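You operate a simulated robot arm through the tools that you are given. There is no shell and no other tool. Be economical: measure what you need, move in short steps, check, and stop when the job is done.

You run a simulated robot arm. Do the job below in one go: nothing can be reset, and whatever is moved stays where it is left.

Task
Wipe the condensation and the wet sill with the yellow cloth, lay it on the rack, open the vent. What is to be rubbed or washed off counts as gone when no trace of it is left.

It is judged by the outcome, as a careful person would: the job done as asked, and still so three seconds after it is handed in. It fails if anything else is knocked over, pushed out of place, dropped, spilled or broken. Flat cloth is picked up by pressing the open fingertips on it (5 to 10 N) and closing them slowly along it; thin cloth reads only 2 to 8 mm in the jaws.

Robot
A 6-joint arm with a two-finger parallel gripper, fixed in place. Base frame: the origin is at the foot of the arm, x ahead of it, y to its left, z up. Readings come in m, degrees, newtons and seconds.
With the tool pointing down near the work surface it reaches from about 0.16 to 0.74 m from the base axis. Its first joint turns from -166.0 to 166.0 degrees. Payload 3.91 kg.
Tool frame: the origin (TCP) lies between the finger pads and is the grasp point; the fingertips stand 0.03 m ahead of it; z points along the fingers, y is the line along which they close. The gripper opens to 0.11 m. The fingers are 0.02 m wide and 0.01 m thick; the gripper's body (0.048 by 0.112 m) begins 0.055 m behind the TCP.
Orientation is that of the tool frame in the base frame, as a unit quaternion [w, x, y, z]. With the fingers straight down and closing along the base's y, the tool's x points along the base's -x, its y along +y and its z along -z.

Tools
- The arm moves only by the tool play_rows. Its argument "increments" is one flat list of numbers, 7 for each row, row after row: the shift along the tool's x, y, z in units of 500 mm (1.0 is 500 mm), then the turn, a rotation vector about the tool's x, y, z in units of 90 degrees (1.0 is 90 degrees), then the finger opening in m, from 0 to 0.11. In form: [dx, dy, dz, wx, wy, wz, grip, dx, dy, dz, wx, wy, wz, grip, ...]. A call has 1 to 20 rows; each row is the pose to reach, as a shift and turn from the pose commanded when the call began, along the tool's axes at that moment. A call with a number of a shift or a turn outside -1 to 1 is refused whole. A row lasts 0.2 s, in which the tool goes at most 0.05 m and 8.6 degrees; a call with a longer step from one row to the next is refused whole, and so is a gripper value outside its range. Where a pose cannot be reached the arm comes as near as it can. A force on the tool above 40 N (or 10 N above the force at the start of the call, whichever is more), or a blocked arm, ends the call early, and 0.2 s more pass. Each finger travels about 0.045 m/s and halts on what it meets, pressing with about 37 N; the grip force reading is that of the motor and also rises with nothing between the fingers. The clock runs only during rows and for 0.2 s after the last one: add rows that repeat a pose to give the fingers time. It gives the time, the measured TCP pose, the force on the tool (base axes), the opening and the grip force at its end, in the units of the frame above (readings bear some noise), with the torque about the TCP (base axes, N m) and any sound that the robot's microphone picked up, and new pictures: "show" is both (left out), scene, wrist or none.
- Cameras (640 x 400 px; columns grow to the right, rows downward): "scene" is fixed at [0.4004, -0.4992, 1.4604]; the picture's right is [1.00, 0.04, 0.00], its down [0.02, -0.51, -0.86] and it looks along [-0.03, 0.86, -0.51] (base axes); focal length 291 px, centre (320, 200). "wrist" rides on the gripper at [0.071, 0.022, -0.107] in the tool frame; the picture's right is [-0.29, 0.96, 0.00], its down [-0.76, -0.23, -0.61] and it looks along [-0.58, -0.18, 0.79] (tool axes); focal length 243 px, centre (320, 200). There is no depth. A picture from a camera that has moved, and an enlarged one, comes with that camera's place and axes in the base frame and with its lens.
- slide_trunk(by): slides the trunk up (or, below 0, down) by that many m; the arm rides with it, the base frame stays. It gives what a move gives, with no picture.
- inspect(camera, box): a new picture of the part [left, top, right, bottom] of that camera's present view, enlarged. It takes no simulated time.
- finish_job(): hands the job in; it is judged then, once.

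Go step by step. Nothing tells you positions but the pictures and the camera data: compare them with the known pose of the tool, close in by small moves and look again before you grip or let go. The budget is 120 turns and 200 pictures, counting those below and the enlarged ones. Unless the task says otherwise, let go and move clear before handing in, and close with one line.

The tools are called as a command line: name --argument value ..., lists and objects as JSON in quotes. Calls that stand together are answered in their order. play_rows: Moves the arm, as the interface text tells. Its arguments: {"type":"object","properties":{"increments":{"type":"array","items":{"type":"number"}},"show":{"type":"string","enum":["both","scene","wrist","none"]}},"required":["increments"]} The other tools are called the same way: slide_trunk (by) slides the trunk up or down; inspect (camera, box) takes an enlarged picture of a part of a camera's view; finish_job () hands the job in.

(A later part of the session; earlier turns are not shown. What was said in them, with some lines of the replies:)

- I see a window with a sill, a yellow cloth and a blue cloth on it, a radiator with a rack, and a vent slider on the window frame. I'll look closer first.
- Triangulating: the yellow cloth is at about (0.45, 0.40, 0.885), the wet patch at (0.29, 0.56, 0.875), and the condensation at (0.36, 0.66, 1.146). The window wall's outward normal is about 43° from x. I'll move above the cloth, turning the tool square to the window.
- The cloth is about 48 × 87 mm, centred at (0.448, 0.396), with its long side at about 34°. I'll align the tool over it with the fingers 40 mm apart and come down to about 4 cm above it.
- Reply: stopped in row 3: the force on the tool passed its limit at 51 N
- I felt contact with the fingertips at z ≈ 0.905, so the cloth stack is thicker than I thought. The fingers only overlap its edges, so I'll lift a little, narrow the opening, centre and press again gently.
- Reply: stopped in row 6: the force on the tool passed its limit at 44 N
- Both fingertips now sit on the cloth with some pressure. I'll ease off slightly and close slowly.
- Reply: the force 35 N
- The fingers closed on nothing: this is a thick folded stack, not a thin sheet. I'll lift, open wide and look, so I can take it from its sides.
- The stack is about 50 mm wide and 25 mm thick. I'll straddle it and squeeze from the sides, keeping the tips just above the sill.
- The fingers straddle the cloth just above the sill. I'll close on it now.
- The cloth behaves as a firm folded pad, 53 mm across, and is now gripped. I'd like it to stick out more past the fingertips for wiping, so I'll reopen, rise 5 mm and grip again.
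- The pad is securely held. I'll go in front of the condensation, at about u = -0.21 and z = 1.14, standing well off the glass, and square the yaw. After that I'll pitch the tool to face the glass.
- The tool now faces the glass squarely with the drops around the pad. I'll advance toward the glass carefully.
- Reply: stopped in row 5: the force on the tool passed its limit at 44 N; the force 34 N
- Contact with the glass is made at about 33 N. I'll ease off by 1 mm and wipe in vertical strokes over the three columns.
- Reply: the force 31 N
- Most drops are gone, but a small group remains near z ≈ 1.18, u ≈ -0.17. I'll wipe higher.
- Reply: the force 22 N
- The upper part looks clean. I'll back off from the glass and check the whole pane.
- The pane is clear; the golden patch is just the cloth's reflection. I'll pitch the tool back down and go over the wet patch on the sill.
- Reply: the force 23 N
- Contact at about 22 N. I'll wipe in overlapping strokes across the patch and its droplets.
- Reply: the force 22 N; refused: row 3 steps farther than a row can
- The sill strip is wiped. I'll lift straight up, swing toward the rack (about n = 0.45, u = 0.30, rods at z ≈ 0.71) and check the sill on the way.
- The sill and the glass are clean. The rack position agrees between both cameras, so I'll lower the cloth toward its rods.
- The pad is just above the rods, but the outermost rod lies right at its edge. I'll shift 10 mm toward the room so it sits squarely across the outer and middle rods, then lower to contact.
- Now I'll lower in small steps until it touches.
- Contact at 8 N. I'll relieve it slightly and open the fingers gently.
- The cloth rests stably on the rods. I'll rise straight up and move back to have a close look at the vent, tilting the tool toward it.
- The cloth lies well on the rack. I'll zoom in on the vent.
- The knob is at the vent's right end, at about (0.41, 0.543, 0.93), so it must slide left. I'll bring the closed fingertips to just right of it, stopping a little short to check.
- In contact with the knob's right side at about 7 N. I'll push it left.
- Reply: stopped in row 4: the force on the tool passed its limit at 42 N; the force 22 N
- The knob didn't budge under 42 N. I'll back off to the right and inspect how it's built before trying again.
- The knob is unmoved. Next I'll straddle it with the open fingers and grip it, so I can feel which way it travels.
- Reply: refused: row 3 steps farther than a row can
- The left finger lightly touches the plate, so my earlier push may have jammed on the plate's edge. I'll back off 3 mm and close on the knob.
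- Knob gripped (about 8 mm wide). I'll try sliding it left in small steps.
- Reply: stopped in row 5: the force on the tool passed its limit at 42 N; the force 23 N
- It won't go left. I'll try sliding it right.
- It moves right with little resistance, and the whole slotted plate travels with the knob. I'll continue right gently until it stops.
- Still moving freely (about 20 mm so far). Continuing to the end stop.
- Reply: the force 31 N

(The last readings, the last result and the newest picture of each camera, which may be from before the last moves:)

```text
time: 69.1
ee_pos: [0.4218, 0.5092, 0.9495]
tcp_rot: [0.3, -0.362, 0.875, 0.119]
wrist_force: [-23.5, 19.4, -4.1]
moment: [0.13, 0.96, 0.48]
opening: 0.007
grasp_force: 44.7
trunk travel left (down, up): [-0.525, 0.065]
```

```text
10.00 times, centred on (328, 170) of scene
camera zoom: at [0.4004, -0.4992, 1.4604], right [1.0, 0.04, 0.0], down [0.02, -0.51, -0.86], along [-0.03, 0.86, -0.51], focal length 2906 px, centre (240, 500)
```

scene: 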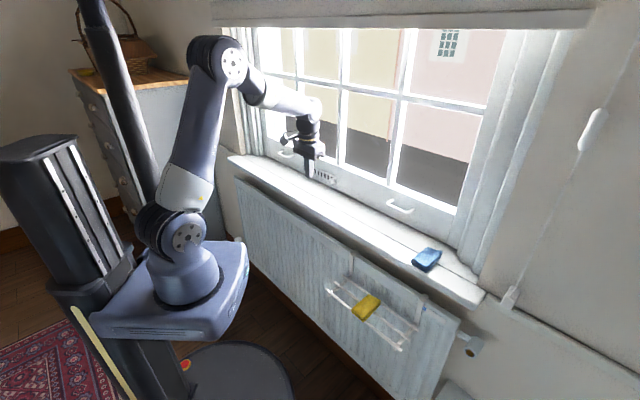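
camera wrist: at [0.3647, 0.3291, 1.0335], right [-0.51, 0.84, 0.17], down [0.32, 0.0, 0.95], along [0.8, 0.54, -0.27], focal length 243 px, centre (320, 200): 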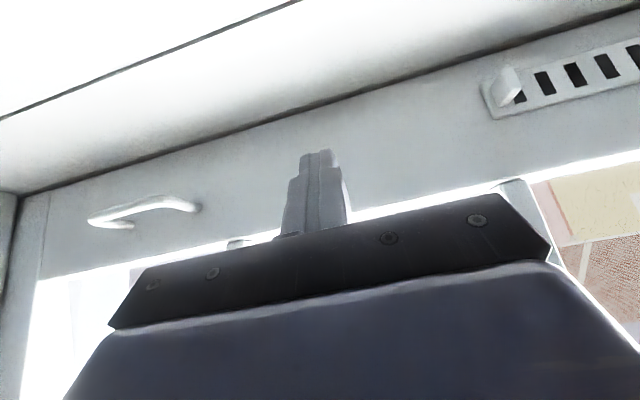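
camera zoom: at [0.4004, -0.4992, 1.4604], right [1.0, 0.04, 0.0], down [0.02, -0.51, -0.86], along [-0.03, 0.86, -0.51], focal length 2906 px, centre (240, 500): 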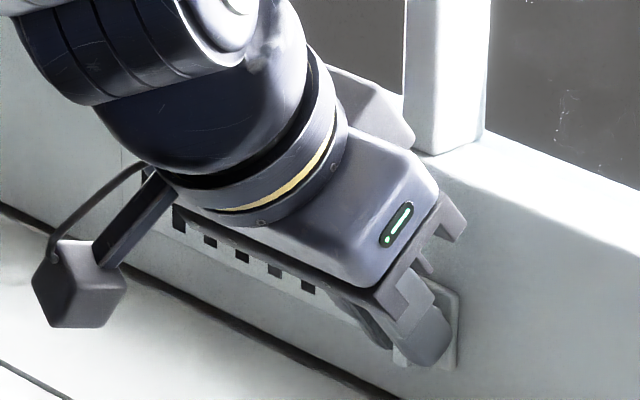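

The end stop is reached after about 32 mm of travel (30 N). I'll relieve the force, release the knob and back away.

play_rows --increments '[0, 0.006, 0, 0, 0, 0, 0, 0, 0.006, 0, 0, 0, 0, 0.01, 0, 0.006, 0, 0, 0, 0, 0.02, 0, 0.006, 0, 0, 0, 0, 0.03, 0, 0.006, 0, 0, 0, 0, 0.03, 0.01, 0.006, -0.05, 0, 0, 0, 0.03, 0.02, 0.006, -0.13, 0, 0, 0, 0.03, 0.02, 0.006, -0.22, 0, 0, 0, 0.03, 0.02, 0.006, -0.3, 0, 0, 0, 0.03, 0.02, 0.09, -0.34, 0, 0, 0, 0.03, 0.02, 0.17, -0.38, 0, 0, 0, 0.03, 0.02, 0.25, -0.42, 0, 0, 0, 0.03, 0.02, 0.33, -0.42, 0, 0, 0, 0.03, 0.02, 0.33, -0.42, 0, 0, 0, 0.03]'

inspect --camera "scene" --box '[296, 150, 360, 190]'

inspect --camera "scene" --box '[280, 70, 408, 150]'

inspect --camera "scene" --box '[320, 235, 448, 345]'

```text
time: 72.1
ee_pos: [0.2104, 0.527, 1.1096]
tcp_rot: [0.298, -0.361, 0.876, 0.118]
wrist_force: [-0.5, 0.0, -0.1]
moment: [-0.01, -0.01, -0.03]
opening: 0.03
grasp_force: 0.1
trunk travel left (down, up): [-0.525, 0.065]
camera wrist: at [0.1077, 0.4563, 1.1523], right [-0.51, 0.84, 0.17], down [0.32, 0.0, 0.95], along [0.8, 0.54, -0.27], focal length 243 px, centre (320, 200)
```

scene: 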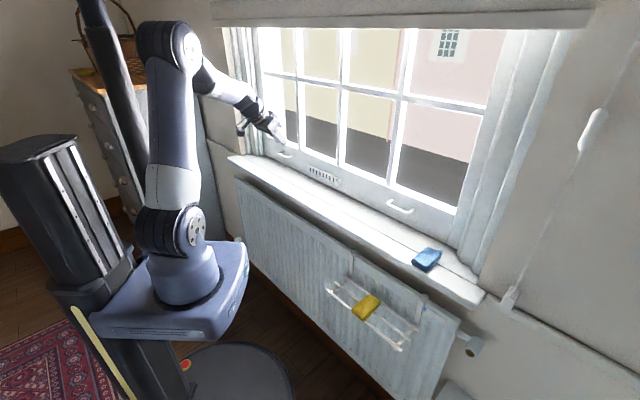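
wrist: 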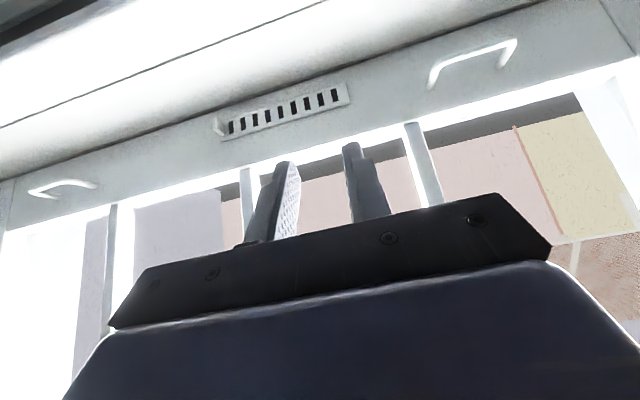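

```text
10.00 times, centred on (328, 170) of scene
camera zoom: at [0.4004, -0.4992, 1.4604], right [1.0, 0.04, 0.0], down [0.02, -0.51, -0.86], along [-0.03, 0.86, -0.51], focal length 2906 px, centre (240, 500)
```

zoom: 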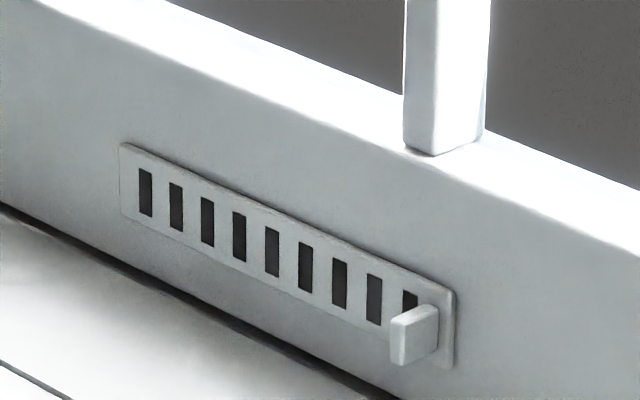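

```text
5.00 times, centred on (344, 110) of scene
camera zoom: at [0.4004, -0.4992, 1.4604], right [1.0, 0.04, 0.0], down [0.02, -0.51, -0.86], along [-0.03, 0.86, -0.51], focal length 1453 px, centre (200, 650)
```

zoom: 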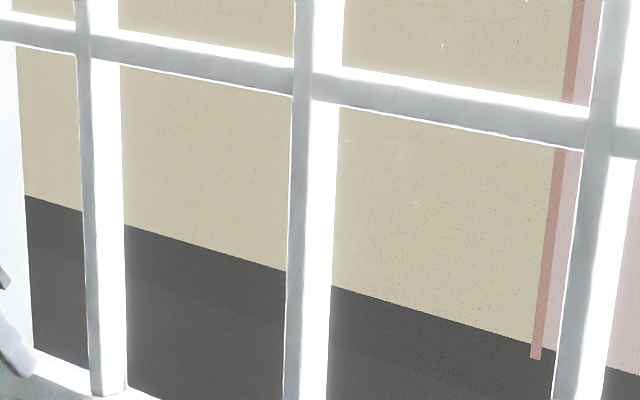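

```text
3.64 times, centred on (384, 290) of scene
camera zoom: at [0.4004, -0.4992, 1.4604], right [1.0, 0.04, 0.0], down [0.02, -0.51, -0.86], along [-0.03, 0.86, -0.51], focal length 1057 px, centre (87, -127)
```

zoom: 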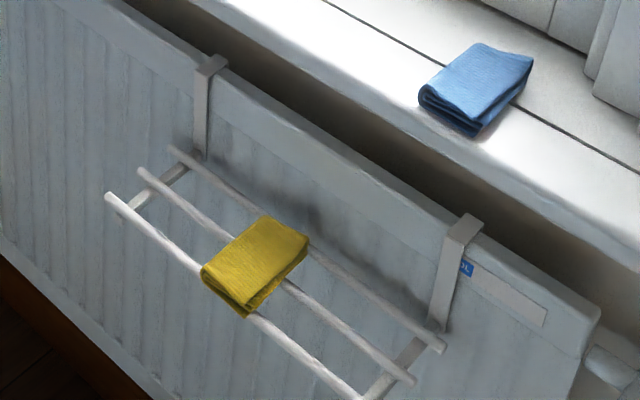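

The vent has slid to its open end stop, the pane and sill are clean, the yellow cloth lies on the rack, and the blue cloth hasn't been touched. The arm is clear, so I'm handing in.

finish_job

```text
The job is handed in.
```

I wiped the condensation and the wet sill with the yellow cloth, laid it on the rack, and slid the vent to its end stop. I took that end as open, since the slots look dark either way.
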